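You operate a simulated robot arm through the tools that you are given. There is no shell and no other tool. Be economical: measure what you need, move in short steps, check, and stop when the job is done.

The job below is to be done with a simulated two-armed robot. You get a single attempt, and the scene is never put back.

## Task
Fetch the beaker with the purple ring and stand it on the purple log book. Then put the beaker with the teal ring in the bottom of the sink. Then take the slotted weight from the glassware counter top and put it on top of the grey meter. Then put the sample jar marked "65" from the glassware counter top in the bottom of the sink. Then take the yellow jug on the glassware counter top and put it away on the second shelf from the bottom of the blue rack. Then take the lid off the jar of glass beads and lay it down on the top of the low steel table. Then take the measuring cylinder with the blue foot on the top of the small white table and put it away on the glassware counter top. Then open the left beakers cupboard door, fetch the purple pipe and stand it on the shelf in the beakers cupboard and shut the door again. Then take the jug with the orange ring on the top of the long white table and put it away on the glassware counter top. Then take the clear beaker from the top of the long white table and leave it on the steel tile. Then pull the left nozzles cupboard door open. Keep to this order. Set down upright: beaker with the purple ring, beaker with the teal ring, sample jar, yellow jug, measuring cylinder with the blue foot, purple pipe, jug with the orange ring, clear beaker.

It is judged by the outcome, as a careful person would: the job done as asked, and still so three seconds after it is handed in. It fails if anything else is knocked over, pushed out of place, dropped, spilled or broken. A push-on lid holds only when it is set on centred and level and pressed home; a screw cap is set on level and turned clockwise until tight.

## Robot
Two 7-joint arms with two-finger parallel grippers on one trunk, on a base that drives. Base frame: it is fixed to the floor where the robot stands at the start and does not move with it; the origin is under the middle of the robot, x ahead of it, y to its left, z up; the surface under the hand at the start is at about z = 900. Units: mm, degrees, N and s.
The left shoulder is at the start at [183, 171, 1081], the right one opposite. Places, roughly: beaker with the purple ring [500, 250, 1000]; beaker with the teal ring [500, 250, 1000]; bottom of the sink [700, -2200, 700]; clear beaker [-1750, -3250, 750]; glassware counter top [700, -100, 900]; grey meter [750, -250, 1000]; jar of glass beads (7x7x8 cm) [-1800, 1200, 600]; jug with the orange ring [-1750, -3500, 750]; left beakers cupboard door [400, -300, 500]; left nozzles cupboard door [-900, -7700, 500]; log book [750, 1000, 1000]; measuring cylinder with the blue foot [-1500, -500, 750]; purple pipe (4x4x8 cm) [-2000, -3500, 800]; sample jar [750, 500, 1000]; second shelf of the blue rack [-6900, 2800, 600]; shelf in the beakers cupboard [700, -600, 500]; slotted weight [750, 250, 1000]; steel tile (7x7x1 cm) [-1700, -2800, 800]; yellow jug [1000, 750, 1000]. Payload 4.4 kg a hand.
Tool frame (each hand has its own): the origin (TCP) lies between the finger pads and is the grasp point; the fingertips stand 23 mm ahead of it; z points along the fingers, y is the line along which they close. Largest opening 94 mm; finger width 38, thickness 10; the body of the gripper, 54 by 96 mm, starts 39 mm behind the TCP.
Orientation is that of the tool frame in the base frame, as a unit quaternion [w, x, y, z]. With the fingers straight down and closing along the base's y, the tool's x points along the base's -x, its y along +y and its z along -z.

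## Interface
- The arms move only by the tool servo_tool. It takes "left_commands", "right_commands" or both (then of equal length, played together; a hand with none holds still); each is a list of rows, each a list of 7 numbers: the shift along the tool's x, y, z in units of 400 mm (1.0 is 400 mm), then the turn, a rotation vector about the tool's x, y, z in units of 120 degrees (1.0 is 120 degrees), then the closure, from 0 (fully open) to 1 (shut). In form: [[dx, dy, dz, ax, ay, az, jaw], ...]. A call has 1 to 8 rows; each row is the pose to reach, as a shift and turn from the pose commanded when the call began, along the tool's axes at that moment. A call with a number of a shift or a turn outside -1 to 1 is refused whole. A row lasts 0.2 s, in which the tool goes at most 50 mm and 8.6 degrees; a call with a longer step from one row to the next is refused whole, and so is a gripper value outside its range. Where a pose cannot be reached the arm comes as near as it can. A force on the tool above 40 N (or 10 N above the force at the start of the call, whichever is more), or a blocked arm, ends the call early, and 0.2 s more pass. Each finger travels about 72 mm/s and halts on what it meets, pressing with about 41 N; the grip force reading is that of the motor and also rises with nothing between the fingers. The clock runs only during rows and for 0.2 s after the last one: add rows that repeat a pose to give the fingers time. The reply holds the time, the measured pose of the TCP, the force on the tool along the base axes, the opening and the grip force, in the units named above and with some noise, with the torque about the TCP (base axes, N m) and any sound that the robot's microphone picked up, and new pictures: "pictures" is both (left out), scene, wrist or none (wrist: the cameras of the hands that moved).
- Cameras (640 x 400 px; columns grow to the right, rows downward): "scene" is now at [299.2, -18.8, 1209.1]; the picture's right is [-0.26, -0.96, 0.00], its down [-0.71, 0.19, -0.68] and it looks along [0.65, -0.18, -0.74] (base axes); focal length 214 px, centre (320, 200). "left" rides on the left gripper at [86, -16, -74] in its tool frame; the picture's right is [0.18, 0.98, 0.00], its down [-0.58, 0.11, -0.81] and it looks along [-0.79, 0.15, 0.59] (tool axes); focal length 243 px, centre (320, 200). "right" rides on the right gripper at [86, 16, -75] in its tool frame; the picture's right is [-0.18, 0.98, 0.00], its down [-0.58, -0.11, -0.81] and it looks along [-0.79, -0.15, 0.59] (tool axes); focal length 243 px, centre (320, 200). There is no depth. A picture from a camera that has moved, and an enlarged one, comes with that camera's place and axes in the base frame and with its lens. The place of the scene camera against the robot may be out by one fixed shift of up to 18 mm in any direction.
- raise_lower(by): slides the trunk up (or, below 0, down) by that many mm; the arms and the scene camera ride with it, the base frame stays. It gives what a move gives, with no picture.
- base_move(legs): drives the robot by 1 to 6 legs, each [ahead, left, turn to the left] in mm, mm and degrees, along the robot's own axes; the way and the turn of a leg run together, so that a leg with both is an arc; at most 1500 mm and 180 degrees a leg. The arms and the cameras ride along, it lands a little off, and it stops where it bumps. It gives what a move gives, and a new picture of the scene camera.
- aim_head(pan, tilt): turns the head with the scene camera to pan (to the left, within 80 degrees either way) and tilt (down, from -29 to 69), counted from straight ahead of the robot. It gives what a move gives, and a new picture of the scene camera.
- close_up(camera, box): a new picture of the part [left, top, right, bottom] of that camera's present view, enlarged. It takes no simulated time.
- close_job(): hands the job in; it is judged then, once.

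Work in short steps. Places have to be worked out from the pictures, the camera data and where the tool is seen: move nearer, look again, correct. Check each grasp and each placing, and mend what went wrong. You have 546 turns and 360 pictures in all, those below and enlarged ones among them. Open the grippers and draw the arms clear of the work before you hand the job in, unless the task says otherwise.

The tools are called by a JSON object that holds its "name" and its "arguments". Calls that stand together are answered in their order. servo_tool: Moves the arms, as the interface text tells. Its arguments: {"type":"object","properties":{"left_commands":{"type":"array","items":{"type":"array","items":{"type":"number"}}},"right_commands":{"type":"array","items":{"type":"array","items":{"type":"number"}}},"pictures":{"type":"string","enum":["both","scene","wrist","none"]}},"required":[]} The other tools are called the same way: raise_lower (by) slides the trunk up or down; base_move (legs) drives the base; aim_head (pan, tilt) turns the head that bears the scene camera; close_up (camera, box) takes an enlarged picture of a part of a camera's view; close_job () hands the job in.

At the start:

```text
time: 0.0
left_position: [530.5, 203.3, 1185.5]
left_tool_rot: [0.001, -0.001, 1.0, 0.0]
left_ft_force: [-0.7, 0.1, -0.4]
left_wrist_torque: [0.0, 0.0, -0.05]
left_opening: 93.9
left_grip_force: 0.1
right_position: [436.2, -143.9, 1193.0]
right_tool_rot: [-0.001, 0.001, 1.0, 0.001]
right_ft_force: [-0.6, 0.1, 0.6]
right_wrist_torque: [-0.01, 0.01, 0.01]
right_opening: 94.0
right_grip_force: 0.1
trunk travel left (down, up): [-100.0, 288.0]
robot x, y, heading: [2.1, 1.0, -0.2]
head pan, tilt: [-15.3, 47.3]
```

scene: 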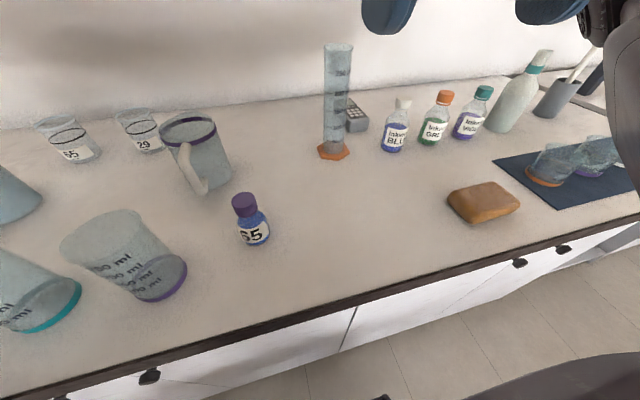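
right: 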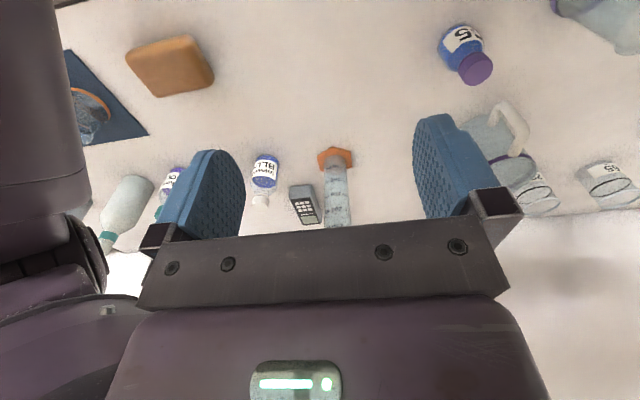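
left: 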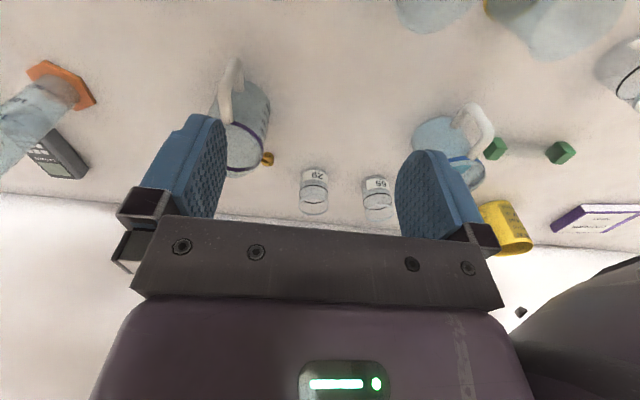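

The counter shows beakers to the left. I look left with the head to see the whole counter.

{"name": "aim_head", "arguments": {"pan": 35, "tilt": 40}}

```text
time: 1.2
left_position: [528.8, 202.8, 1186.1]
left_tool_rot: [0.002, -0.001, 1.0, 0.0]
left_ft_force: [-0.6, 0.0, -0.6]
left_wrist_torque: [0.0, -0.01, 0.03]
left_opening: 94.1
left_grip_force: 0.1
right_position: [435.9, -141.9, 1193.4]
right_tool_rot: [0.0, -0.001, 1.0, 0.0]
right_ft_force: [0.5, -0.1, -0.2]
right_wrist_torque: [0.01, 0.01, -0.02]
right_opening: 93.7
right_grip_force: 0.1
trunk travel left (down, up): [-100.0, 288.0]
robot x, y, heading: [-3.9, 1.9, -0.1]
head pan, tilt: [35.0, 40.0]
camera scene: at [292.3, 50.8, 1219.6], right [0.57, -0.82, 0.0], down [-0.53, -0.37, -0.77], along [0.63, 0.44, -0.64], focal length 214 px, centre (320, 200)
```

scene: 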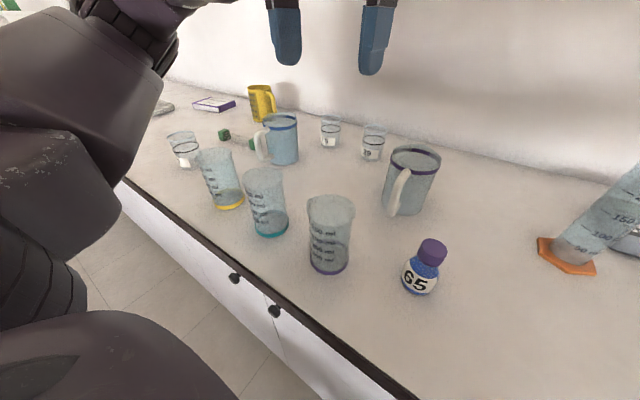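

Estimated: purple-ring beaker at about (466,156), teal at (470,302), about 130 mm tall. I back up 100 mm so the beaker is comfortably within reach.

{"name": "base_move", "arguments": {"legs": [[-100, 0, 0]]}}

{"name": "aim_head", "arguments": {"pan": 50, "tilt": 25}}

```text
time: 2.3
left_position: [432.1, 202.5, 1185.6]
left_tool_rot: [0.001, -0.001, 1.0, 0.0]
left_ft_force: [0.2, -1.0, 0.0]
left_wrist_torque: [0.01, 0.02, -0.01]
left_opening: 94.1
left_grip_force: 0.2
right_position: [339.2, -142.0, 1192.5]
right_tool_rot: [0.0, -0.001, 1.0, 0.0]
right_ft_force: [0.4, 0.4, 0.3]
right_wrist_torque: [-0.03, -0.02, 0.03]
right_opening: 94.0
right_grip_force: 0.1
trunk travel left (down, up): [-100.0, 288.0]
robot x, y, heading: [-95.0, 1.1, 0.4]
head pan, tilt: [35.0, 40.0]
camera scene: at [194.4, 51.3, 1219.5], right [0.57, -0.82, 0.0], down [-0.53, -0.37, -0.77], along [0.63, 0.44, -0.64], focal length 214 px, centre (320, 200)
```

scene: 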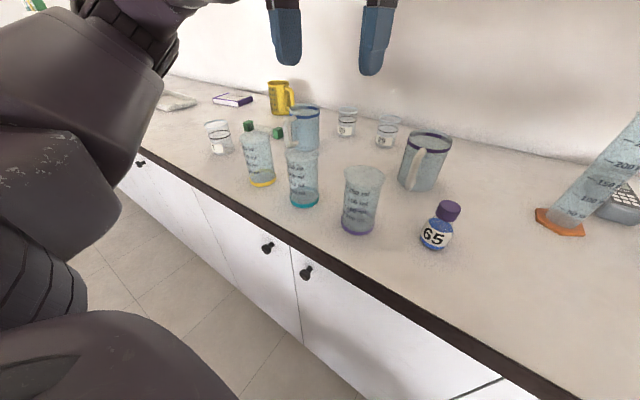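

```text
time: 3.1
left_position: [431.6, 202.9, 1185.3]
left_tool_rot: [0.001, -0.001, 1.0, 0.0]
left_ft_force: [0.8, 0.0, -0.4]
left_wrist_torque: [0.02, -0.02, 0.04]
left_opening: 94.1
left_grip_force: 0.2
right_position: [339.2, -142.3, 1193.0]
right_tool_rot: [0.0, -0.001, 1.0, 0.0]
right_ft_force: [0.2, -0.1, 0.2]
right_wrist_torque: [-0.02, -0.01, -0.03]
right_opening: 94.2
right_grip_force: 0.0
trunk travel left (down, up): [-100.0, 288.0]
robot x, y, heading: [-98.7, 0.2, 0.3]
head pan, tilt: [50.0, 25.0]
camera scene: at [184.3, 73.1, 1242.8], right [0.77, -0.64, 0.0], down [-0.27, -0.32, -0.91], along [0.58, 0.69, -0.42], focal length 214 px, centre (320, 200)
```

scene: 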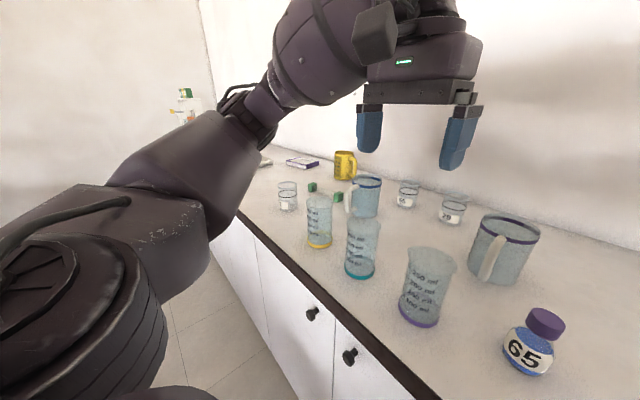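

I move the left hand above the purple beaker (about 476,157) at the present height and look with the wrist camera.

{"name": "servo_tool", "arguments": {"left_commands": [[-0.05, -0.06, 0, 0, 0, 0, 0], [-0.11, -0.115, 0, 0, 0, 0, 0], [-0.11, -0.115, 0.0, 0, 0, 0, 0]], "pictures": "wrist"}}

```text
time: 3.9
left_position: [474.5, 156.9, 1184.8]
left_tool_rot: [0.001, -0.001, 1.0, 0.0]
left_ft_force: [-0.6, -0.4, -0.9]
left_wrist_torque: [0.01, -0.01, 0.01]
left_opening: 93.9
left_grip_force: 0.0
right_position: [338.4, -143.0, 1193.9]
right_tool_rot: [-0.001, -0.001, 1.0, 0.0]
right_ft_force: [-0.1, 0.5, 0.8]
right_wrist_torque: [-0.02, -0.02, 0.02]
right_opening: 94.0
right_grip_force: 0.0
trunk travel left (down, up): [-100.0, 288.0]
robot x, y, heading: [-98.3, 1.4, 0.2]
head pan, tilt: [50.0, 25.0]
camera left: at [389.0, 141.1, 1260.3], right [-0.19, 0.98, 0.0], down [0.58, 0.11, 0.81], along [0.79, 0.15, -0.59], focal length 243 px, centre (320, 200)
```

left: 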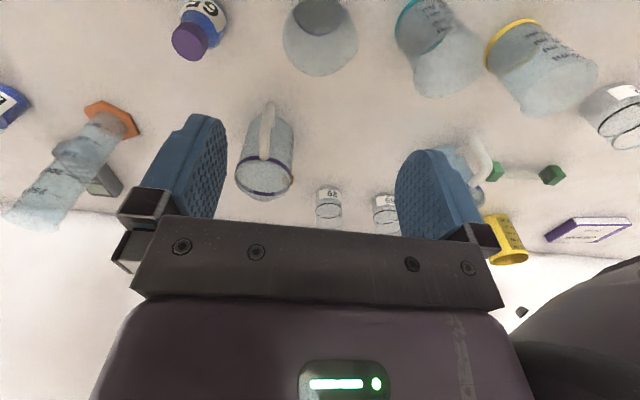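

Rim seen at about (470,157), diameter 61, centered in the jaw. I descend to z≈1008 and close.

{"name": "servo_tool", "arguments": {"left_commands": [[0.01, 0, 0.11, 0, 0, 0, 0], [0.01, 0, 0.22, 0, 0, 0, 0], [0.01, 0, 0.33, 0, 0, 0, 0], [0.01, 0, 0.44, 0, 0, 0, 0]], "pictures": "both"}}

```text
time: 4.9
left_position: [474.8, 157.9, 1008.5]
left_tool_rot: [0.0, -0.001, 1.0, 0.0]
left_ft_force: [-0.6, -0.5, 0.1]
left_wrist_torque: [0.0, 0.02, -0.01]
left_opening: 93.9
left_grip_force: 0.1
right_position: [340.5, -142.1, 1192.8]
right_tool_rot: [-0.001, -0.001, 1.0, 0.0]
right_ft_force: [0.1, 0.6, 0.5]
right_wrist_torque: [-0.01, 0.0, -0.02]
right_opening: 93.8
right_grip_force: 0.0
trunk travel left (down, up): [-100.0, 288.0]
robot x, y, heading: [-98.7, 2.1, 0.1]
head pan, tilt: [50.0, 25.0]
camera scene: at [184.9, 73.4, 1242.6], right [0.77, -0.64, 0.0], down [-0.27, -0.32, -0.91], along [0.58, 0.7, -0.42], focal length 214 px, centre (320, 200)
camera left: at [388.2, 141.5, 1083.3], right [-0.19, 0.98, 0.0], down [0.58, 0.11, 0.81], along [0.79, 0.15, -0.59], focal length 243 px, centre (320, 200)
```

scene: 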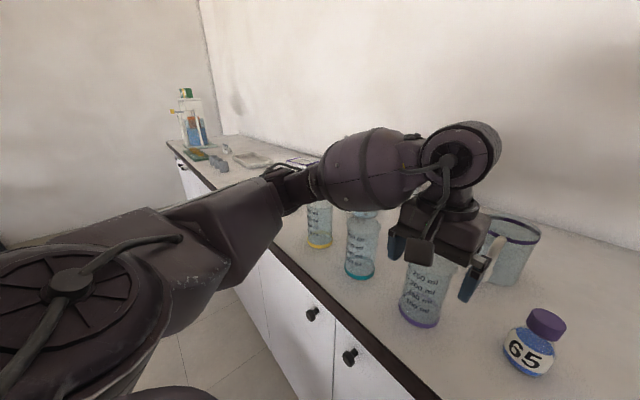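
left: 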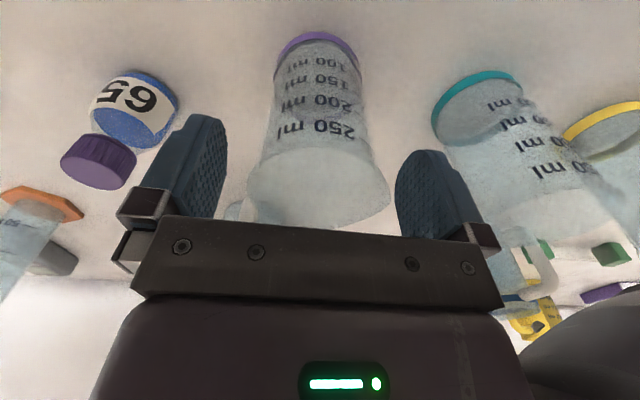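

The beaker sits between the fingers. I shift 6 mm toward the robot and close the grip.

{"name": "servo_tool", "arguments": {"left_commands": [[0.015, 0, 0, 0, 0, 0, 0], [0.015, 0, 0, 0, 0, 0, 0.5], [0.015, 0, 0, 0, 0, 0, 0.8], [0.015, 0, 0, 0, 0, 0, 0.8], [0.015, 0, 0, 0, 0, 0, 0.8]], "pictures": "wrist"}}

```text
time: 6.1
left_position: [466.5, 155.9, 1009.1]
left_tool_rot: [0.001, 0.0, 1.0, 0.0]
left_ft_force: [-0.5, -0.8, 0.5]
left_wrist_torque: [0.01, -0.01, 0.0]
left_opening: 67.7
left_grip_force: 40.9
right_position: [338.9, -142.6, 1192.0]
right_tool_rot: [-0.001, -0.002, 1.0, -0.001]
right_ft_force: [1.3, -0.5, 0.0]
right_wrist_torque: [-0.01, 0.0, 0.01]
right_opening: 94.0
right_grip_force: 0.1
trunk travel left (down, up): [-100.0, 288.0]
robot x, y, heading: [-99.5, -0.8, -0.0]
head pan, tilt: [50.0, 25.0]
camera left: at [381.1, 140.7, 1084.0], right [-0.19, 0.98, 0.0], down [0.58, 0.11, 0.81], along [0.79, 0.15, -0.59], focal length 243 px, centre (320, 200)
```

left: 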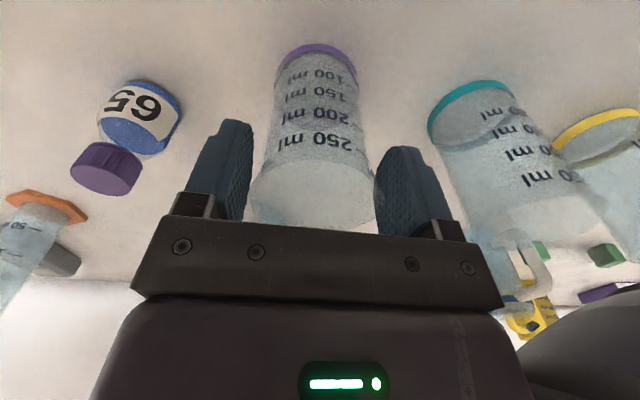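

Firmly gripped (68 mm, 41 N). I lift 190 mm.

{"name": "servo_tool", "arguments": {"left_commands": [[0, 0, -0.05, 0, 0, 0, 0.8], [0, 0, -0.15, 0, 0, 0, 0.8], [0, 0, -0.26, 0, 0, 0, 0.8], [0, 0, -0.37, 0, 0, 0, 0.8], [0, 0, -0.475, 0, 0, 0, 0.8]], "pictures": "wrist"}}

{"name": "base_move", "arguments": {"legs": [[0, 850, 0]]}}

```text
time: 7.3
left_position: [466.5, 156.3, 1201.8]
left_tool_rot: [0.001, -0.001, 1.0, 0.0]
left_ft_force: [-0.4, 0.2, -1.2]
left_wrist_torque: [-0.01, 0.0, 0.0]
left_opening: 68.0
left_grip_force: 40.7
right_position: [337.6, -142.5, 1194.4]
right_tool_rot: [0.0, -0.001, 1.0, 0.0]
right_ft_force: [0.0, -0.6, 0.0]
right_wrist_torque: [0.01, 0.0, -0.02]
right_opening: 93.7
right_grip_force: 0.1
trunk travel left (down, up): [-100.0, 288.0]
robot x, y, heading: [-96.3, 1.9, -0.0]
head pan, tilt: [50.0, 25.0]
camera left: at [380.3, 140.4, 1274.9], right [-0.19, 0.98, 0.0], down [0.58, 0.11, 0.81], along [0.79, 0.15, -0.59], focal length 243 px, centre (320, 200)
```

left: 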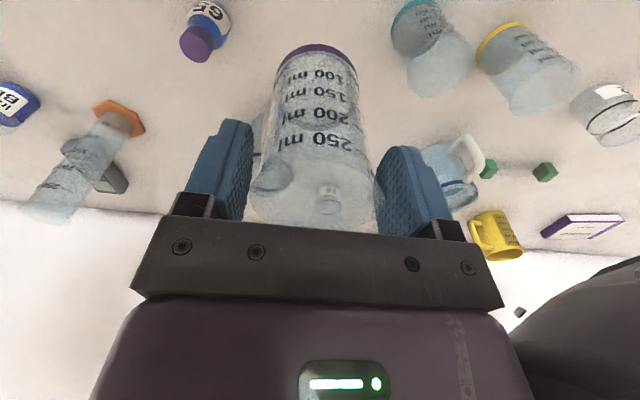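

```text
time: 15.2
left_position: [466.6, 1011.6, 1198.0]
left_tool_rot: [0.001, -0.001, 1.0, 0.0]
left_ft_force: [0.6, 0.1, -0.7]
left_wrist_torque: [0.01, 0.0, -0.01]
left_opening: 67.9
left_grip_force: 40.3
right_position: [337.6, 714.4, 1193.1]
right_tool_rot: [0.0, -0.001, 1.0, 0.0]
right_ft_force: [0.1, -0.1, -0.4]
right_wrist_torque: [0.03, 0.02, 0.01]
right_opening: 94.1
right_grip_force: 0.0
trunk travel left (down, up): [-100.0, 288.0]
robot x, y, heading: [-100.6, 854.7, -0.0]
head pan, tilt: [50.0, 25.0]
camera scene: at [182.9, 928.9, 1242.9], right [0.77, -0.64, 0.0], down [-0.27, -0.32, -0.91], along [0.58, 0.69, -0.42], focal length 214 px, centre (320, 200)
```

scene: 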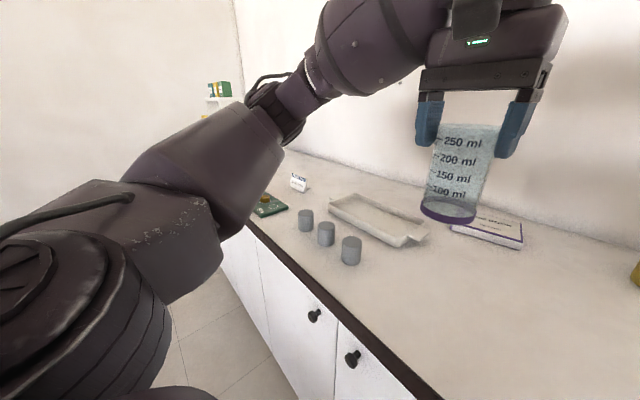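

The log book appears at about (855,1010). I take a wrist view to locate it.

{"name": "close_up", "arguments": {"camera": "left", "box": [0, 0, 640, 400]}}

{"name": "aim_head", "arguments": {"pan": 5, "tilt": 35}}

```text
1.00 times, centred on (320, 200) of left (not enlarged: the box is as wide or as high as the picture)
camera zoom: at [380.9, 996.7, 1273.1], right [-0.19, 0.98, 0.0], down [0.58, 0.11, 0.81], along [0.79, 0.15, -0.59], focal length 243 px, centre (320, 200)
```

zoom: 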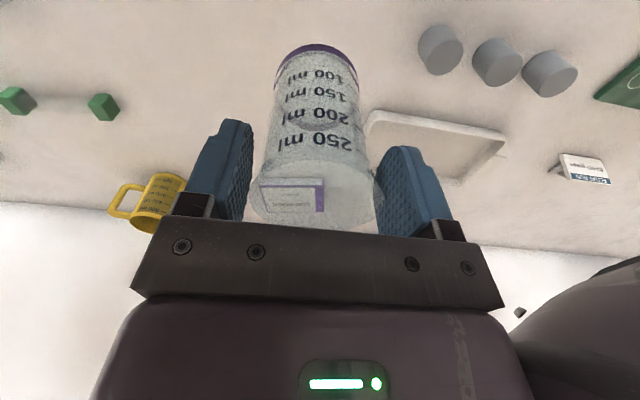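

```text
time: 16.3
left_position: [467.7, 1012.8, 1199.1]
left_tool_rot: [0.0, -0.001, 1.0, 0.0]
left_ft_force: [0.3, -0.1, -0.3]
left_wrist_torque: [0.03, 0.01, 0.0]
left_opening: 67.8
left_grip_force: 41.5
right_position: [337.6, 712.9, 1192.9]
right_tool_rot: [0.001, 0.0, 1.0, 0.0]
right_ft_force: [0.3, -0.1, -0.3]
right_wrist_torque: [-0.01, -0.04, -0.02]
right_opening: 94.0
right_grip_force: 0.0
trunk travel left (down, up): [-100.0, 288.0]
robot x, y, heading: [-99.2, 855.3, 0.2]
head pan, tilt: [5.0, 35.0]
camera scene: at [211.5, 866.1, 1227.2], right [0.09, -1.0, 0.0], down [-0.57, -0.05, -0.82], along [0.82, 0.07, -0.57], focal length 214 px, centre (320, 200)
```

scene: 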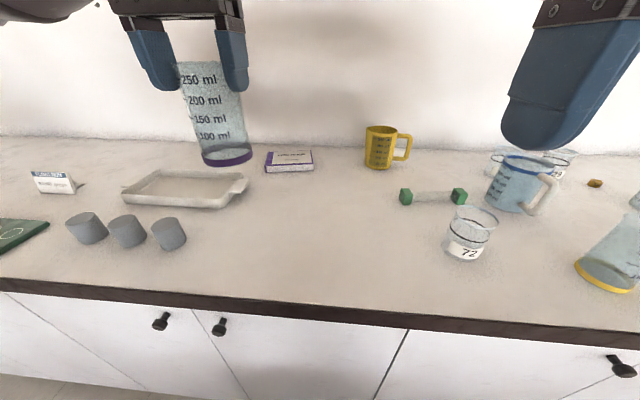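

Book is around (857,1014), spanning about 793–921 in x. I drive ahead 100 and extend over it.

{"name": "base_move", "arguments": {"legs": [[100, 0, 0]]}}

{"name": "servo_tool", "arguments": {"left_commands": [[-0.1, 0, 0, 0, 0, 0, 0.8], [-0.22, 0, 0, 0, 0, 0, 0.8], [-0.34, 0, 0, 0, 0, 0, 0.8], [-0.45, 0, 0, 0, 0, 0, 0.8], [-0.45, 0, 0, 0, 0, 0, 0.8]], "pictures": "wrist"}}

```text
time: 17.5
left_position: [567.3, 1014.0, 1198.3]
left_tool_rot: [0.001, -0.001, 1.0, 0.0]
left_ft_force: [0.5, 0.7, -0.6]
left_wrist_torque: [-0.03, 0.0, 0.03]
left_opening: 67.9
left_grip_force: 41.0
right_position: [438.4, 713.1, 1193.2]
right_tool_rot: [0.0, -0.001, 1.0, 0.0]
right_ft_force: [0.4, -0.1, -0.1]
right_wrist_torque: [0.0, 0.01, 0.05]
right_opening: 94.3
right_grip_force: 0.1
trunk travel left (down, up): [-100.0, 288.0]
robot x, y, heading: [1.4, 855.7, 0.1]
head pan, tilt: [5.0, 35.0]
camera scene: at [311.5, 866.4, 1227.3], right [0.09, -1.0, 0.0], down [-0.57, -0.05, -0.82], along [0.82, 0.07, -0.57], focal length 214 px, centre (320, 200)
```

scene: 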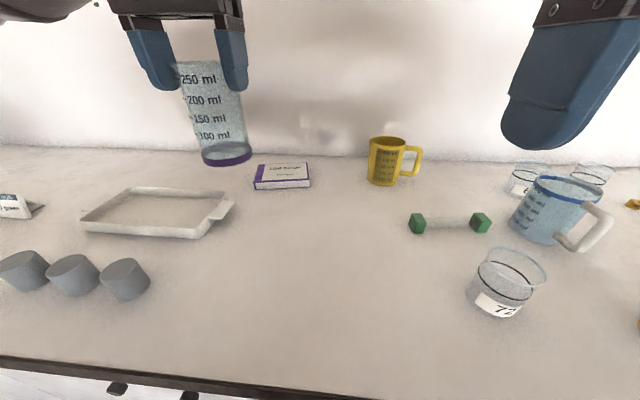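

```text
time: 18.7
left_position: [747.4, 1012.4, 1198.5]
left_tool_rot: [0.001, -0.001, 1.0, 0.0]
left_ft_force: [-0.4, -0.2, -1.2]
left_wrist_torque: [0.01, 0.01, 0.0]
left_opening: 67.7
left_grip_force: 41.0
right_position: [437.1, 713.4, 1194.0]
right_tool_rot: [0.0, -0.001, 1.0, 0.0]
right_ft_force: [-0.7, -0.4, 0.4]
right_wrist_torque: [0.02, -0.01, 0.01]
right_opening: 93.9
right_grip_force: 0.0
trunk travel left (down, up): [-100.0, 288.0]
robot x, y, heading: [2.7, 856.0, 0.5]
head pan, tilt: [5.0, 35.0]
camera left: at [660.9, 997.0, 1273.5], right [-0.19, 0.98, 0.0], down [0.58, 0.11, 0.81], along [0.79, 0.15, -0.59], focal length 243 px, centre (320, 200)
```

left: 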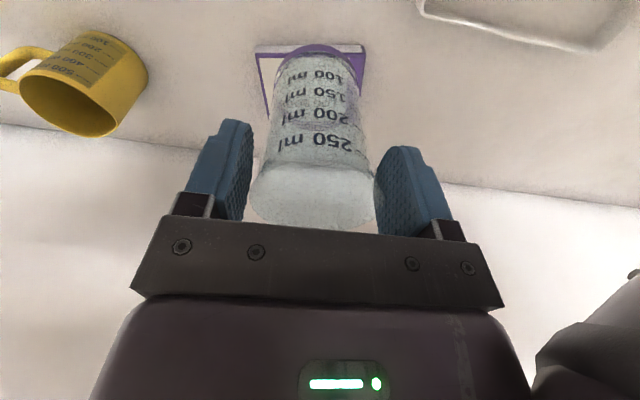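

Near edge of the book is at x≈800, so its centre is about (862,1011). I move over it and descend partly.

{"name": "servo_tool", "arguments": {"left_commands": [[-0.11, 0, 0, 0, 0, 0, 0.8], [-0.22, 0, 0, 0, 0, 0, 0.8], [-0.275, 0, 0, 0, 0, 0, 0.8], [-0.275, 0, 0.12, 0, 0, 0, 0.8], [-0.275, 0, 0.24, 0, 0, 0, 0.8], [-0.275, 0, 0.34, 0, 0, 0, 0.8]], "pictures": "both"}}

```text
time: 20.1
left_position: [857.0, 1014.1, 1061.8]
left_tool_rot: [0.0, 0.0, 1.0, 0.0]
left_ft_force: [-0.9, -0.3, -0.1]
left_wrist_torque: [0.02, -0.01, -0.04]
left_opening: 67.7
left_grip_force: 41.0
right_position: [438.7, 713.9, 1191.7]
right_tool_rot: [-0.001, -0.001, 1.0, 0.0]
right_ft_force: [0.3, 0.5, 0.5]
right_wrist_torque: [0.02, 0.01, 0.01]
right_opening: 94.2
right_grip_force: 0.1
trunk travel left (down, up): [-100.0, 288.0]
robot x, y, heading: [-0.2, 856.2, 0.0]
head pan, tilt: [5.0, 35.0]
camera scene: at [312.4, 866.7, 1226.7], right [0.09, -1.0, 0.0], down [-0.57, -0.05, -0.82], along [0.82, 0.07, -0.57], focal length 214 px, centre (320, 200)
camera left: at [770.8, 997.9, 1136.3], right [-0.19, 0.98, 0.0], down [0.58, 0.11, 0.81], along [0.79, 0.15, -0.59], focal length 243 px, centre (320, 200)
```

scene: 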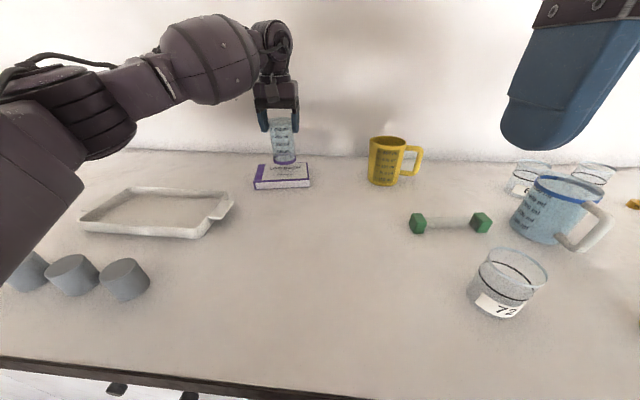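
left: 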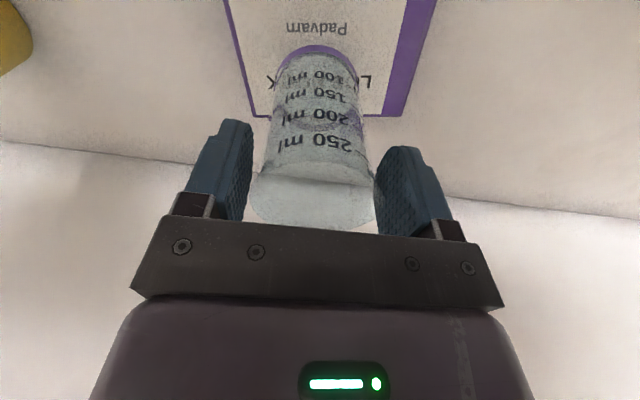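

The book spans x≈800–915 and the beaker is centred over it. I lower in small steps until contact.

{"name": "servo_tool", "arguments": {"left_commands": [[0, 0, 0.03, 0, 0, 0, 0.8], [0, 0, 0.045, 0, 0, 0, 0.8], [0, 0, 0.055, 0, 0, 0, 0.8]], "pictures": "scene"}}

{"name": "close_up", "arguments": {"camera": "scene", "box": [220, 90, 350, 200]}}

```text
time: 20.9
left_position: [856.9, 1013.6, 1040.6]
left_tool_rot: [0.001, -0.001, 1.0, 0.0]
left_ft_force: [-0.8, 1.1, -0.2]
left_wrist_torque: [-0.01, 0.05, -0.01]
left_opening: 67.6
left_grip_force: 41.3
right_position: [438.2, 714.4, 1193.4]
right_tool_rot: [0.0, -0.001, 1.0, 0.0]
right_ft_force: [-0.2, -0.2, -0.3]
right_wrist_torque: [0.02, 0.01, -0.03]
right_opening: 94.0
right_grip_force: 0.1
trunk travel left (down, up): [-100.0, 288.0]
robot x, y, heading: [-1.1, 854.7, 0.0]
head pan, tilt: [5.0, 35.0]
camera scene: at [311.4, 866.5, 1227.2], right [0.09, -1.0, 0.0], down [-0.57, -0.05, -0.82], along [0.82, 0.07, -0.57], focal length 214 px, centre (320, 200)
```

scene: 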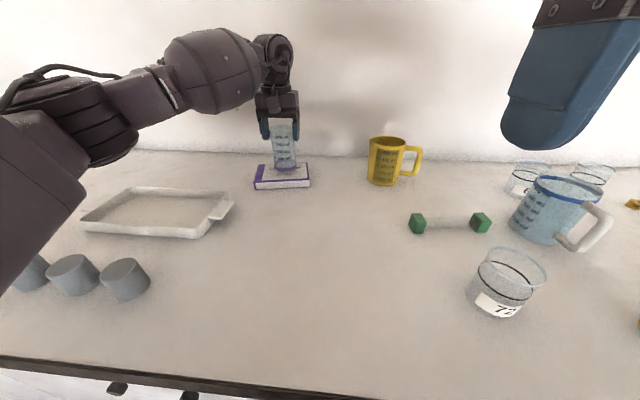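

```text
3.64 times, centred on (285, 145) of scene
camera zoom: at [311.4, 866.5, 1227.2], right [0.09, -1.0, 0.0], down [-0.57, -0.05, -0.82], along [0.82, 0.07, -0.57], focal length 780 px, centre (447, 400)
```

zoom: 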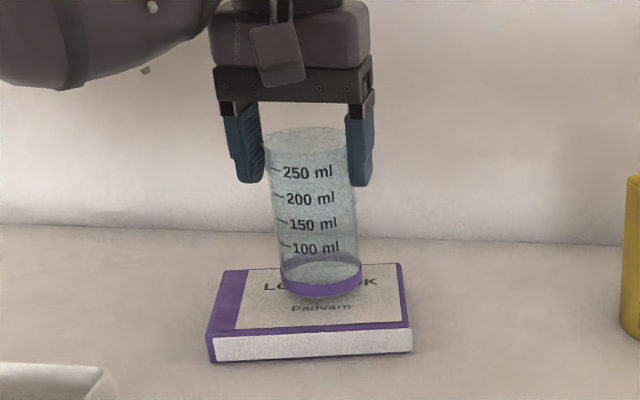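

Still slightly above the book. I continue down in 3 mm steps watching the force.

{"name": "servo_tool", "arguments": {"left_commands": [[0, 0, 0.008, 0, 0, 0, 0.8], [0, 0, 0.015, 0, 0, 0, 0.8]], "pictures": "none"}}

{"name": "servo_tool", "arguments": {"left_commands": [[0, 0, 0.005, 0, 0, 0, 0.8], [0, 0, 0.01, 0, 0, 0, 0.8]], "pictures": "none"}}

```text
time: 21.5
left_position: [856.5, 1013.5, 1035.4]
left_tool_rot: [0.002, -0.002, 1.0, 0.0]
left_ft_force: [-0.4, -1.1, -0.2]
left_wrist_torque: [0.0, -0.02, -0.01]
left_opening: 67.8
left_grip_force: 41.1
right_position: [437.9, 714.1, 1193.4]
right_tool_rot: [0.0, -0.001, 1.0, 0.0]
right_ft_force: [-0.9, 1.0, -0.4]
right_wrist_torque: [-0.04, 0.03, 0.0]
right_opening: 94.0
right_grip_force: 0.1
trunk travel left (down, up): [-100.0, 288.0]
robot x, y, heading: [2.9, 853.5, 0.1]
head pan, tilt: [5.0, 35.0]
```

```text
time: 22.1
left_position: [856.2, 1013.4, 1035.0]
left_tool_rot: [0.004, -0.002, 1.0, -0.001]
left_ft_force: [5.1, 2.1, 14.6]
left_wrist_torque: [0.46, -0.43, -0.1]
left_opening: 67.3
left_grip_force: 41.4
right_position: [436.6, 713.0, 1195.7]
right_tool_rot: [0.002, -0.001, 1.0, 0.0]
right_ft_force: [0.2, 0.6, -0.7]
right_wrist_torque: [0.01, 0.02, 0.01]
right_opening: 93.9
right_grip_force: 0.2
trunk travel left (down, up): [-100.0, 288.0]
robot x, y, heading: [0.3, 854.1, -0.1]
head pan, tilt: [5.0, 35.0]
```

Contact felt (14.6 N). I back off the pressing by 2 mm and open.

{"name": "servo_tool", "arguments": {"left_commands": [[0, 0, -0.006, 0, 0, 0, 0.8], [0, 0, -0.006, 0, 0, 0, 0.2], [0, 0, -0.006, 0, 0, 0, 0.0], [0, 0, -0.006, 0, 0, 0, 0.0]], "pictures": "wrist"}}

```text
time: 23.1
left_position: [856.8, 1013.4, 1032.3]
left_tool_rot: [0.001, -0.001, 1.0, 0.0]
left_ft_force: [-0.7, 0.4, 0.5]
left_wrist_torque: [0.0, 0.01, 0.03]
left_opening: 93.9
left_grip_force: 0.1
right_position: [437.5, 712.3, 1193.7]
right_tool_rot: [0.0, -0.001, 1.0, 0.0]
right_ft_force: [0.1, 1.1, 0.9]
right_wrist_torque: [0.02, -0.02, 0.03]
right_opening: 93.9
right_grip_force: 0.0
trunk travel left (down, up): [-100.0, 288.0]
robot x, y, heading: [2.8, 852.0, -0.1]
head pan, tilt: [5.0, 35.0]
camera left: at [770.8, 997.2, 1107.2], right [-0.19, 0.98, 0.0], down [0.58, 0.11, 0.81], along [0.79, 0.15, -0.59], focal length 243 px, centre (320, 200)
```

left: 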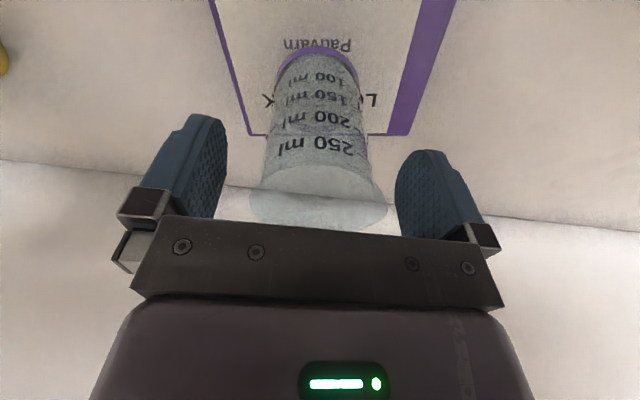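

Beaker stands on the book. I retreat straight up and then back over the robot side, and check.

{"name": "servo_tool", "arguments": {"left_commands": [[0, 0, -0.08, 0, 0, 0, 0], [0, 0, -0.19, 0, 0, 0, 0], [0, 0, -0.3, 0, 0, 0, 0], [0, 0, -0.41, 0, 0, 0, 0], [0.1, 0, -0.42, 0, 0, 0, 0], [0.22, 0, -0.42, 0, 0, 0, 0], [0.34, 0, -0.42, 0, 0, 0, 0], [0.46, 0, -0.42, 0, 0, 0, 0]], "pictures": "scene"}}

{"name": "servo_tool", "arguments": {"left_commands": [[0.1, 0, 0, 0, 0, 0, 0], [0.2, 0, 0, 0, 0, 0, 0], [0.3, 0, 0, 0, 0, 0, 0], [0.4, 0, 0, 0, 0, 0, 0], [0.5, 0, 0, 0, 0, 0, 0]], "pictures": "none"}}

{"name": "base_move", "arguments": {"legs": [[-100, 0, 0], [0, -630, 0]]}}

```text
time: 24.9
left_position: [672.4, 1012.6, 1203.7]
left_tool_rot: [0.002, -0.001, 1.0, 0.0]
left_ft_force: [-0.6, -0.1, -0.3]
left_wrist_torque: [0.01, -0.01, -0.03]
left_opening: 94.2
left_grip_force: 0.0
right_position: [435.7, 714.5, 1192.9]
right_tool_rot: [0.001, -0.001, 1.0, 0.0]
right_ft_force: [0.6, 0.0, -0.6]
right_wrist_torque: [0.03, -0.07, -0.03]
right_opening: 94.2
right_grip_force: 0.1
trunk travel left (down, up): [-100.0, 288.0]
robot x, y, heading: [2.6, 859.8, -0.1]
head pan, tilt: [5.0, 35.0]
camera scene: at [310.4, 866.5, 1227.6], right [0.09, -1.0, 0.0], down [-0.57, -0.05, -0.82], along [0.82, 0.07, -0.57], focal length 214 px, centre (320, 200)
```

scene: 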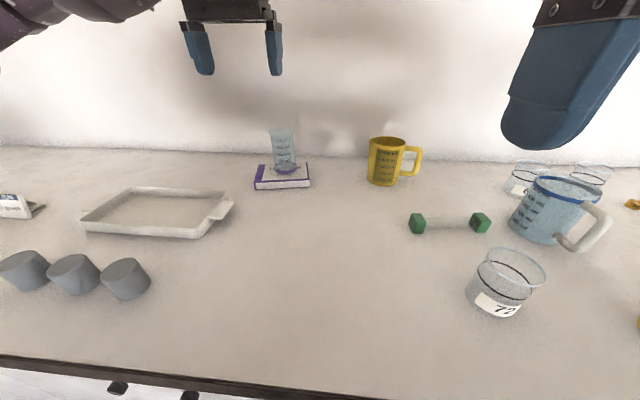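

```text
time: 26.1
left_position: [473.0, 1010.4, 1201.6]
left_tool_rot: [0.001, -0.001, 1.0, -0.001]
left_ft_force: [-0.7, -0.2, -0.9]
left_wrist_torque: [-0.01, -0.01, 0.03]
left_opening: 94.0
left_grip_force: 0.0
right_position: [436.3, 712.4, 1193.3]
right_tool_rot: [-0.001, -0.001, 1.0, 0.0]
right_ft_force: [-0.1, -0.4, 0.3]
right_wrist_torque: [0.0, -0.03, -0.01]
right_opening: 93.9
right_grip_force: 0.0
trunk travel left (down, up): [-100.0, 288.0]
robot x, y, heading: [2.0, 856.4, -0.0]
head pan, tilt: [5.0, 35.0]
```

```text
time: 32.8
left_position: [375.3, 378.9, 1201.5]
left_tool_rot: [0.001, 0.001, 1.0, 0.0]
left_ft_force: [1.1, 0.3, -0.4]
left_wrist_torque: [0.02, 0.0, 0.01]
left_opening: 94.1
left_grip_force: 0.1
right_position: [338.7, 80.6, 1193.2]
right_tool_rot: [-0.001, 0.0, 1.0, 0.0]
right_ft_force: [-0.1, 0.3, -0.1]
right_wrist_torque: [0.0, -0.01, -0.01]
right_opening: 94.0
right_grip_force: 0.0
trunk travel left (down, up): [-100.0, 288.0]
robot x, y, heading: [-96.8, 224.3, 0.0]
head pan, tilt: [5.0, 35.0]
camera scene: at [213.2, 233.3, 1227.2], right [0.09, -1.0, 0.0], down [-0.57, -0.05, -0.82], along [0.82, 0.07, -0.57], focal length 214 px, centre (320, 200)
```

scene: 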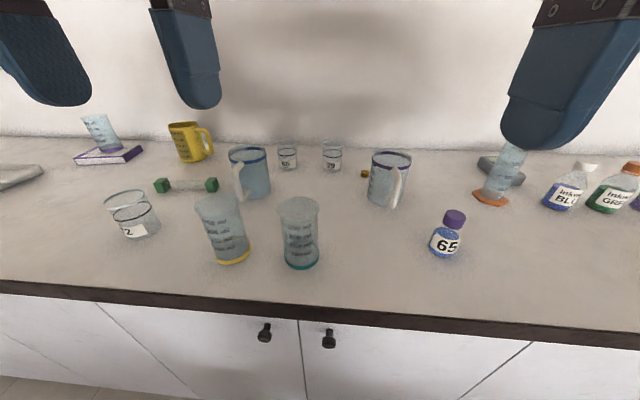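

Log book holds the beaker. Now I place the left hand above the teal beaker (est. 472,292).

{"name": "servo_tool", "arguments": {"left_commands": [[-0.08, -0.07, 0, 0, 0, 0, 0], [-0.16, -0.14, 0, 0, 0, 0, 0], [-0.242, -0.215, 0, 0, 0, 0, 0], [-0.242, -0.215, 0.05, 0, 0, 0, 0]], "pictures": "wrist"}}

```text
time: 33.8
left_position: [473.0, 291.9, 1179.7]
left_tool_rot: [0.001, 0.0, 1.0, 0.0]
left_ft_force: [-1.1, 0.8, 0.6]
left_wrist_torque: [0.0, 0.04, 0.01]
left_opening: 93.9
left_grip_force: 0.0
right_position: [339.3, 81.6, 1192.1]
right_tool_rot: [-0.001, 0.0, 1.0, 0.001]
right_ft_force: [0.7, 0.2, 0.2]
right_wrist_torque: [-0.03, -0.03, 0.0]
right_opening: 94.1
right_grip_force: 0.0
trunk travel left (down, up): [-100.0, 288.0]
robot x, y, heading: [-97.4, 227.2, 0.3]
head pan, tilt: [5.0, 35.0]
camera left: at [387.6, 276.1, 1255.5], right [-0.18, 0.98, 0.0], down [0.58, 0.11, 0.81], along [0.79, 0.15, -0.59], focal length 243 px, centre (320, 200)
```

left: 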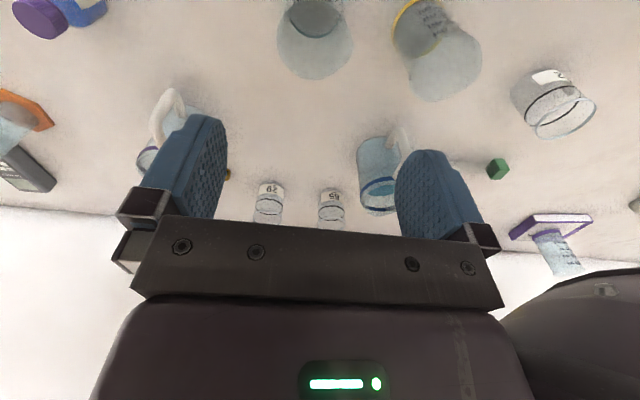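

Teal rim centre ≈ (466,287). I descend to z≈1009 and close.

{"name": "servo_tool", "arguments": {"left_commands": [[0.016, -0.012, 0.11, 0, 0, 0, 0], [0.016, -0.012, 0.22, 0, 0, 0, 0], [0.016, -0.012, 0.33, 0, 0, 0, 0], [0.016, -0.012, 0.427, 0, 0, 0, 0], [0.016, -0.012, 0.427, 0, 0, 0, 0.4], [0.016, -0.012, 0.427, 0, 0, 0, 0.8], [0.016, -0.012, 0.427, 0, 0, 0, 0.8], [0.016, -0.012, 0.427, 0, 0, 0, 0.8]], "pictures": "wrist"}}

```text
time: 35.6
left_position: [465.0, 288.6, 1011.4]
left_tool_rot: [0.0, 0.001, 1.0, 0.0]
left_ft_force: [0.6, 0.3, 1.1]
left_wrist_torque: [0.02, 0.0, -0.03]
left_opening: 67.8
left_grip_force: 40.7
right_position: [338.5, 79.7, 1194.2]
right_tool_rot: [0.0, 0.002, 1.0, 0.0]
right_ft_force: [0.3, 0.7, -0.2]
right_wrist_torque: [0.02, 0.0, 0.0]
right_opening: 94.2
right_grip_force: 0.1
trunk travel left (down, up): [-100.0, 288.0]
robot x, y, heading: [-97.6, 225.1, -0.2]
head pan, tilt: [5.0, 35.0]
camera left: at [378.9, 273.6, 1085.8], right [-0.18, 0.98, 0.0], down [0.58, 0.11, 0.81], along [0.79, 0.15, -0.59], focal length 243 px, centre (320, 200)
```

left: 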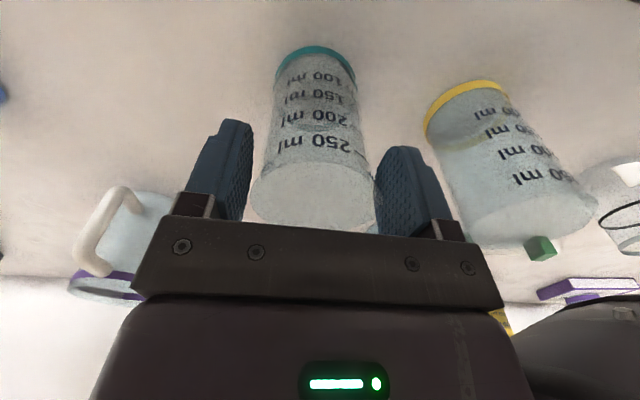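

Gripped. I lift, back away from the counter, and look right.

{"name": "servo_tool", "arguments": {"left_commands": [[0, 0, -0.05, 0, 0, 0, 0.8], [0, 0, -0.15, 0, 0, 0, 0.8], [0, 0, -0.26, 0, 0, 0, 0.8], [0, 0, -0.37, 0, 0, 0, 0.8], [0, 0, -0.475, 0, 0, 0, 0.8]], "pictures": "none"}}

{"name": "aim_head", "arguments": {"pan": -60, "tilt": 15}}

{"name": "base_move", "arguments": {"legs": [[-250, 0, 0]]}}

```text
time: 36.8
left_position: [463.9, 287.0, 1200.6]
left_tool_rot: [0.003, 0.001, 1.0, 0.0]
left_ft_force: [-0.3, -0.6, 0.1]
left_wrist_torque: [0.02, -0.02, 0.02]
left_opening: 67.5
left_grip_force: 40.9
right_position: [337.0, 81.0, 1193.4]
right_tool_rot: [0.002, 0.002, 1.0, 0.0]
right_ft_force: [0.3, 0.3, -0.5]
right_wrist_torque: [-0.03, -0.01, 0.01]
right_opening: 94.2
right_grip_force: 0.0
trunk travel left (down, up): [-100.0, 288.0]
robot x, y, heading: [-97.6, 225.6, -0.2]
head pan, tilt: [5.0, 35.0]
```

```text
time: 38.2
left_position: [466.9, 288.2, 1199.8]
left_tool_rot: [0.001, 0.001, 1.0, 0.0]
left_ft_force: [-0.3, -0.2, -0.2]
left_wrist_torque: [0.02, 0.0, 0.0]
left_opening: 67.3
left_grip_force: 41.1
right_position: [340.2, 80.5, 1193.0]
right_tool_rot: [0.0, 0.001, 1.0, 0.0]
right_ft_force: [-0.4, 0.9, -0.1]
right_wrist_torque: [-0.02, -0.02, 0.01]
right_opening: 93.8
right_grip_force: 0.1
trunk travel left (down, up): [-100.0, 288.0]
robot x, y, heading: [-99.2, 224.5, -0.1]
head pan, tilt: [-60.0, 15.0]
camera scene: at [172.2, 144.9, 1259.1], right [-0.87, -0.5, 0.0], down [-0.13, 0.22, -0.97], along [0.48, -0.84, -0.26], focal length 214 px, centre (320, 200)
```

scene: 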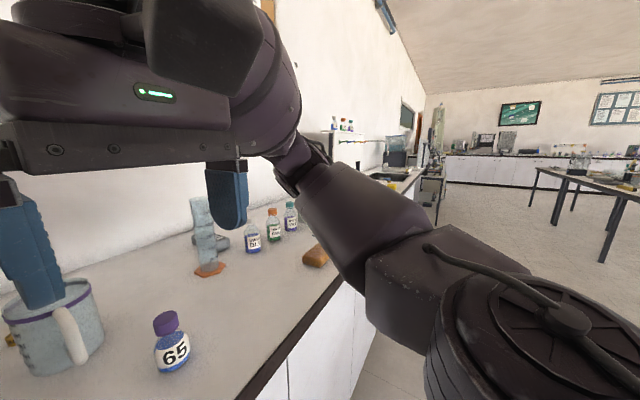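

```text
time: 40.0
left_position: [220.3, 288.4, 1199.3]
left_tool_rot: [0.0, -0.001, 1.0, 0.0]
left_ft_force: [-0.4, -0.5, -1.2]
left_wrist_torque: [-0.02, 0.0, 0.03]
left_opening: 67.5
left_grip_force: 40.9
right_position: [94.2, 82.0, 1192.2]
right_tool_rot: [0.0, 0.0, 1.0, -0.001]
right_ft_force: [-1.1, -0.2, 1.0]
right_wrist_torque: [-0.02, 0.01, -0.02]
right_opening: 94.0
right_grip_force: 0.1
trunk travel left (down, up): [-100.0, 288.0]
robot x, y, heading: [-342.1, 223.5, 0.1]
head pan, tilt: [-60.0, 15.0]
camera scene: at [-73.5, 145.4, 1259.0], right [-0.87, -0.5, 0.0], down [-0.13, 0.22, -0.97], along [0.48, -0.84, -0.26], focal length 214 px, centre (320, 200)
```

scene: 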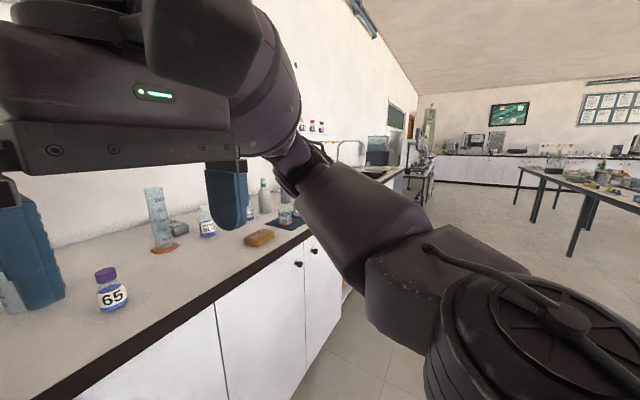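

The floor to the right looks clear at this x. I drive right 1500 and look again.

{"name": "base_move", "arguments": {"legs": [[0, -1500, 0]]}}

```text
time: 53.1
left_position: [223.4, -1198.5, 1200.1]
left_tool_rot: [0.001, -0.001, 1.0, 0.0]
left_ft_force: [-0.5, 0.1, -1.0]
left_wrist_torque: [-0.01, -0.01, 0.02]
left_opening: 67.5
left_grip_force: 41.2
right_position: [94.5, -1405.7, 1194.1]
right_tool_rot: [0.0, -0.001, 1.0, 0.0]
right_ft_force: [-0.3, 0.7, -0.6]
right_wrist_torque: [-0.02, -0.01, 0.01]
right_opening: 94.2
right_grip_force: 0.0
trunk travel left (down, up): [-100.0, 288.0]
robot x, y, heading: [-344.3, -1260.6, 0.6]
head pan, tilt: [-60.0, 15.0]
camera scene: at [-71.5, -1340.9, 1259.1], right [-0.87, -0.5, 0.0], down [-0.13, 0.22, -0.97], along [0.48, -0.84, -0.26], focal length 214 px, centre (320, 200)
```

scene: 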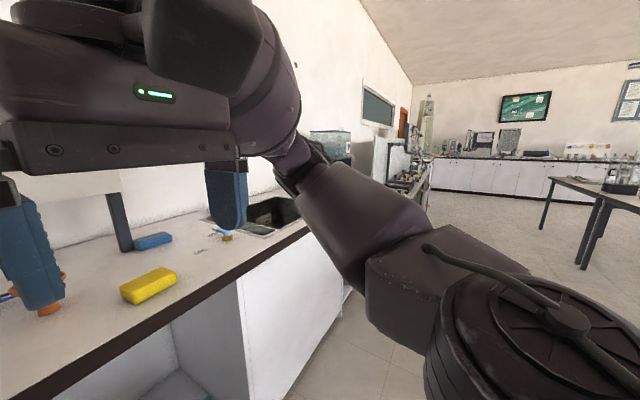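

The sink is visible further right. I drive 950 more right and look ahead.

{"name": "base_move", "arguments": {"legs": [[0, -950, 0]]}}

{"name": "aim_head", "arguments": {"pan": 0, "tilt": 40}}

```text
time: 61.7
left_position: [225.1, -2128.4, 1199.8]
left_tool_rot: [0.001, -0.001, 1.0, 0.0]
left_ft_force: [-0.5, -0.5, -0.5]
left_wrist_torque: [0.02, 0.01, 0.03]
left_opening: 67.5
left_grip_force: 41.4
right_position: [97.7, -2335.1, 1192.3]
right_tool_rot: [0.0, -0.002, 1.0, 0.001]
right_ft_force: [0.1, -0.7, 1.1]
right_wrist_torque: [0.02, -0.01, 0.0]
right_opening: 93.7
right_grip_force: 0.1
trunk travel left (down, up): [-100.0, 288.0]
robot x, y, heading: [-340.1, -2192.7, 0.3]
head pan, tilt: [-60.0, 15.0]
camera scene: at [-68.9, -2271.7, 1259.1], right [-0.86, -0.5, 0.0], down [-0.13, 0.22, -0.97], along [0.49, -0.83, -0.26], focal length 214 px, centre (320, 200)
```

scene: 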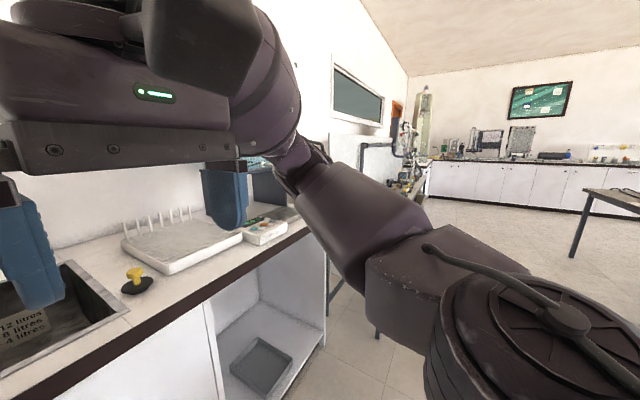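

```text
time: 63.0
left_position: [225.3, -2127.6, 1200.9]
left_tool_rot: [0.002, -0.002, 1.0, -0.001]
left_ft_force: [-0.4, 0.4, -0.6]
left_wrist_torque: [0.01, 0.02, -0.01]
left_opening: 67.2
left_grip_force: 40.7
right_position: [97.8, -2336.6, 1194.2]
right_tool_rot: [0.0, -0.002, 1.0, 0.0]
right_ft_force: [-0.2, 0.3, 0.9]
right_wrist_torque: [-0.02, -0.03, 0.02]
right_opening: 94.1
right_grip_force: 0.1
trunk travel left (down, up): [-100.0, 288.0]
robot x, y, heading: [-341.2, -2192.2, 0.1]
head pan, tilt: [0.0, 40.0]
camera scene: at [-30.9, -2190.6, 1219.6], right [0.0, -1.0, 0.0], down [-0.64, 0.0, -0.77], along [0.77, 0.0, -0.64], focal length 214 px, centre (320, 200)
```

scene: 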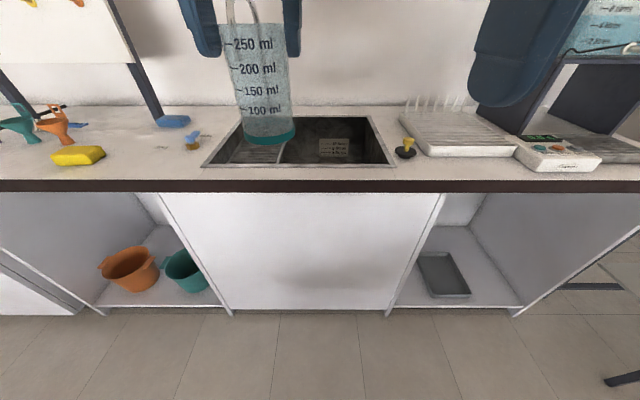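

Sink opening seen at x≈515–900, y≈-2410…-1840, with a faucet behind. I drive ahead 290 and look down.

{"name": "base_move", "arguments": {"legs": [[290, 0, 0]]}}

{"name": "close_up", "arguments": {"camera": "left", "box": [0, 0, 640, 400]}}

{"name": "aim_head", "arguments": {"pan": 10, "tilt": 50}}

```text
time: 65.0
left_position: [520.4, -2124.0, 1200.3]
left_tool_rot: [0.001, -0.004, 1.0, 0.0]
left_ft_force: [0.4, 0.9, -0.6]
left_wrist_torque: [-0.01, 0.0, 0.02]
left_opening: 67.5
left_grip_force: 40.9
right_position: [396.0, -2333.4, 1193.6]
right_tool_rot: [0.001, -0.003, 1.0, 0.0]
right_ft_force: [0.2, 0.3, 1.0]
right_wrist_torque: [0.0, 0.03, -0.01]
right_opening: 94.2
right_grip_force: 0.1
trunk travel left (down, up): [-100.0, 288.0]
robot x, y, heading: [-41.4, -2193.3, 0.2]
head pan, tilt: [0.0, 40.0]
camera scene: at [264.9, -2188.3, 1219.7], right [0.01, -1.0, 0.0], down [-0.64, 0.0, -0.77], along [0.77, 0.0, -0.64], focal length 214 px, centre (320, 200)
```

scene: 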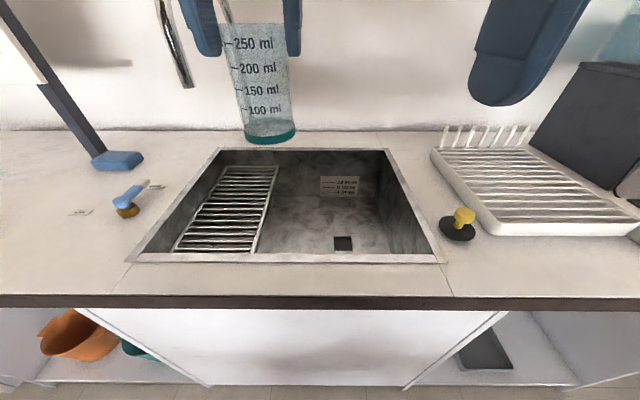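

```text
1.00 times, centred on (320, 200) of left (not enlarged: the box is as wide or as high as the picture)
camera zoom: at [434.6, -2141.2, 1275.2], right [-0.19, 0.98, 0.0], down [0.58, 0.11, 0.81], along [0.79, 0.15, -0.59], focal length 243 px, centre (320, 200)
```

zoom: 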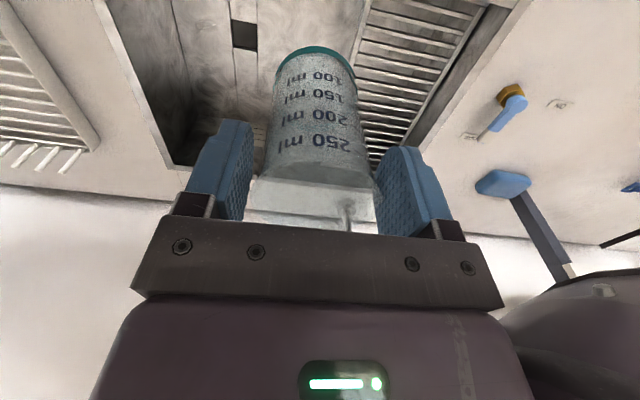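

```text
time: 65.7
left_position: [519.6, -2125.0, 1200.8]
left_tool_rot: [0.001, -0.004, 1.0, 0.0]
left_ft_force: [0.1, -0.2, -0.1]
left_wrist_torque: [-0.01, 0.0, -0.02]
left_opening: 67.6
left_grip_force: 40.9
right_position: [394.6, -2332.0, 1192.8]
right_tool_rot: [0.0, -0.004, 1.0, 0.0]
right_ft_force: [-0.5, 0.0, -0.2]
right_wrist_torque: [0.0, 0.03, 0.0]
right_opening: 94.0
right_grip_force: 0.1
trunk travel left (down, up): [-100.0, 288.0]
robot x, y, heading: [-45.5, -2189.8, 0.5]
head pan, tilt: [10.0, 50.0]
camera scene: at [255.5, -2175.1, 1205.4], right [0.18, -0.98, 0.0], down [-0.75, -0.14, -0.64], along [0.63, 0.12, -0.77], focal length 214 px, centre (320, 200)
```

scene: 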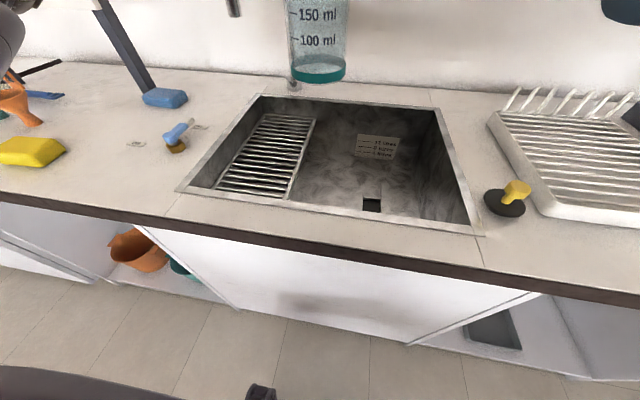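

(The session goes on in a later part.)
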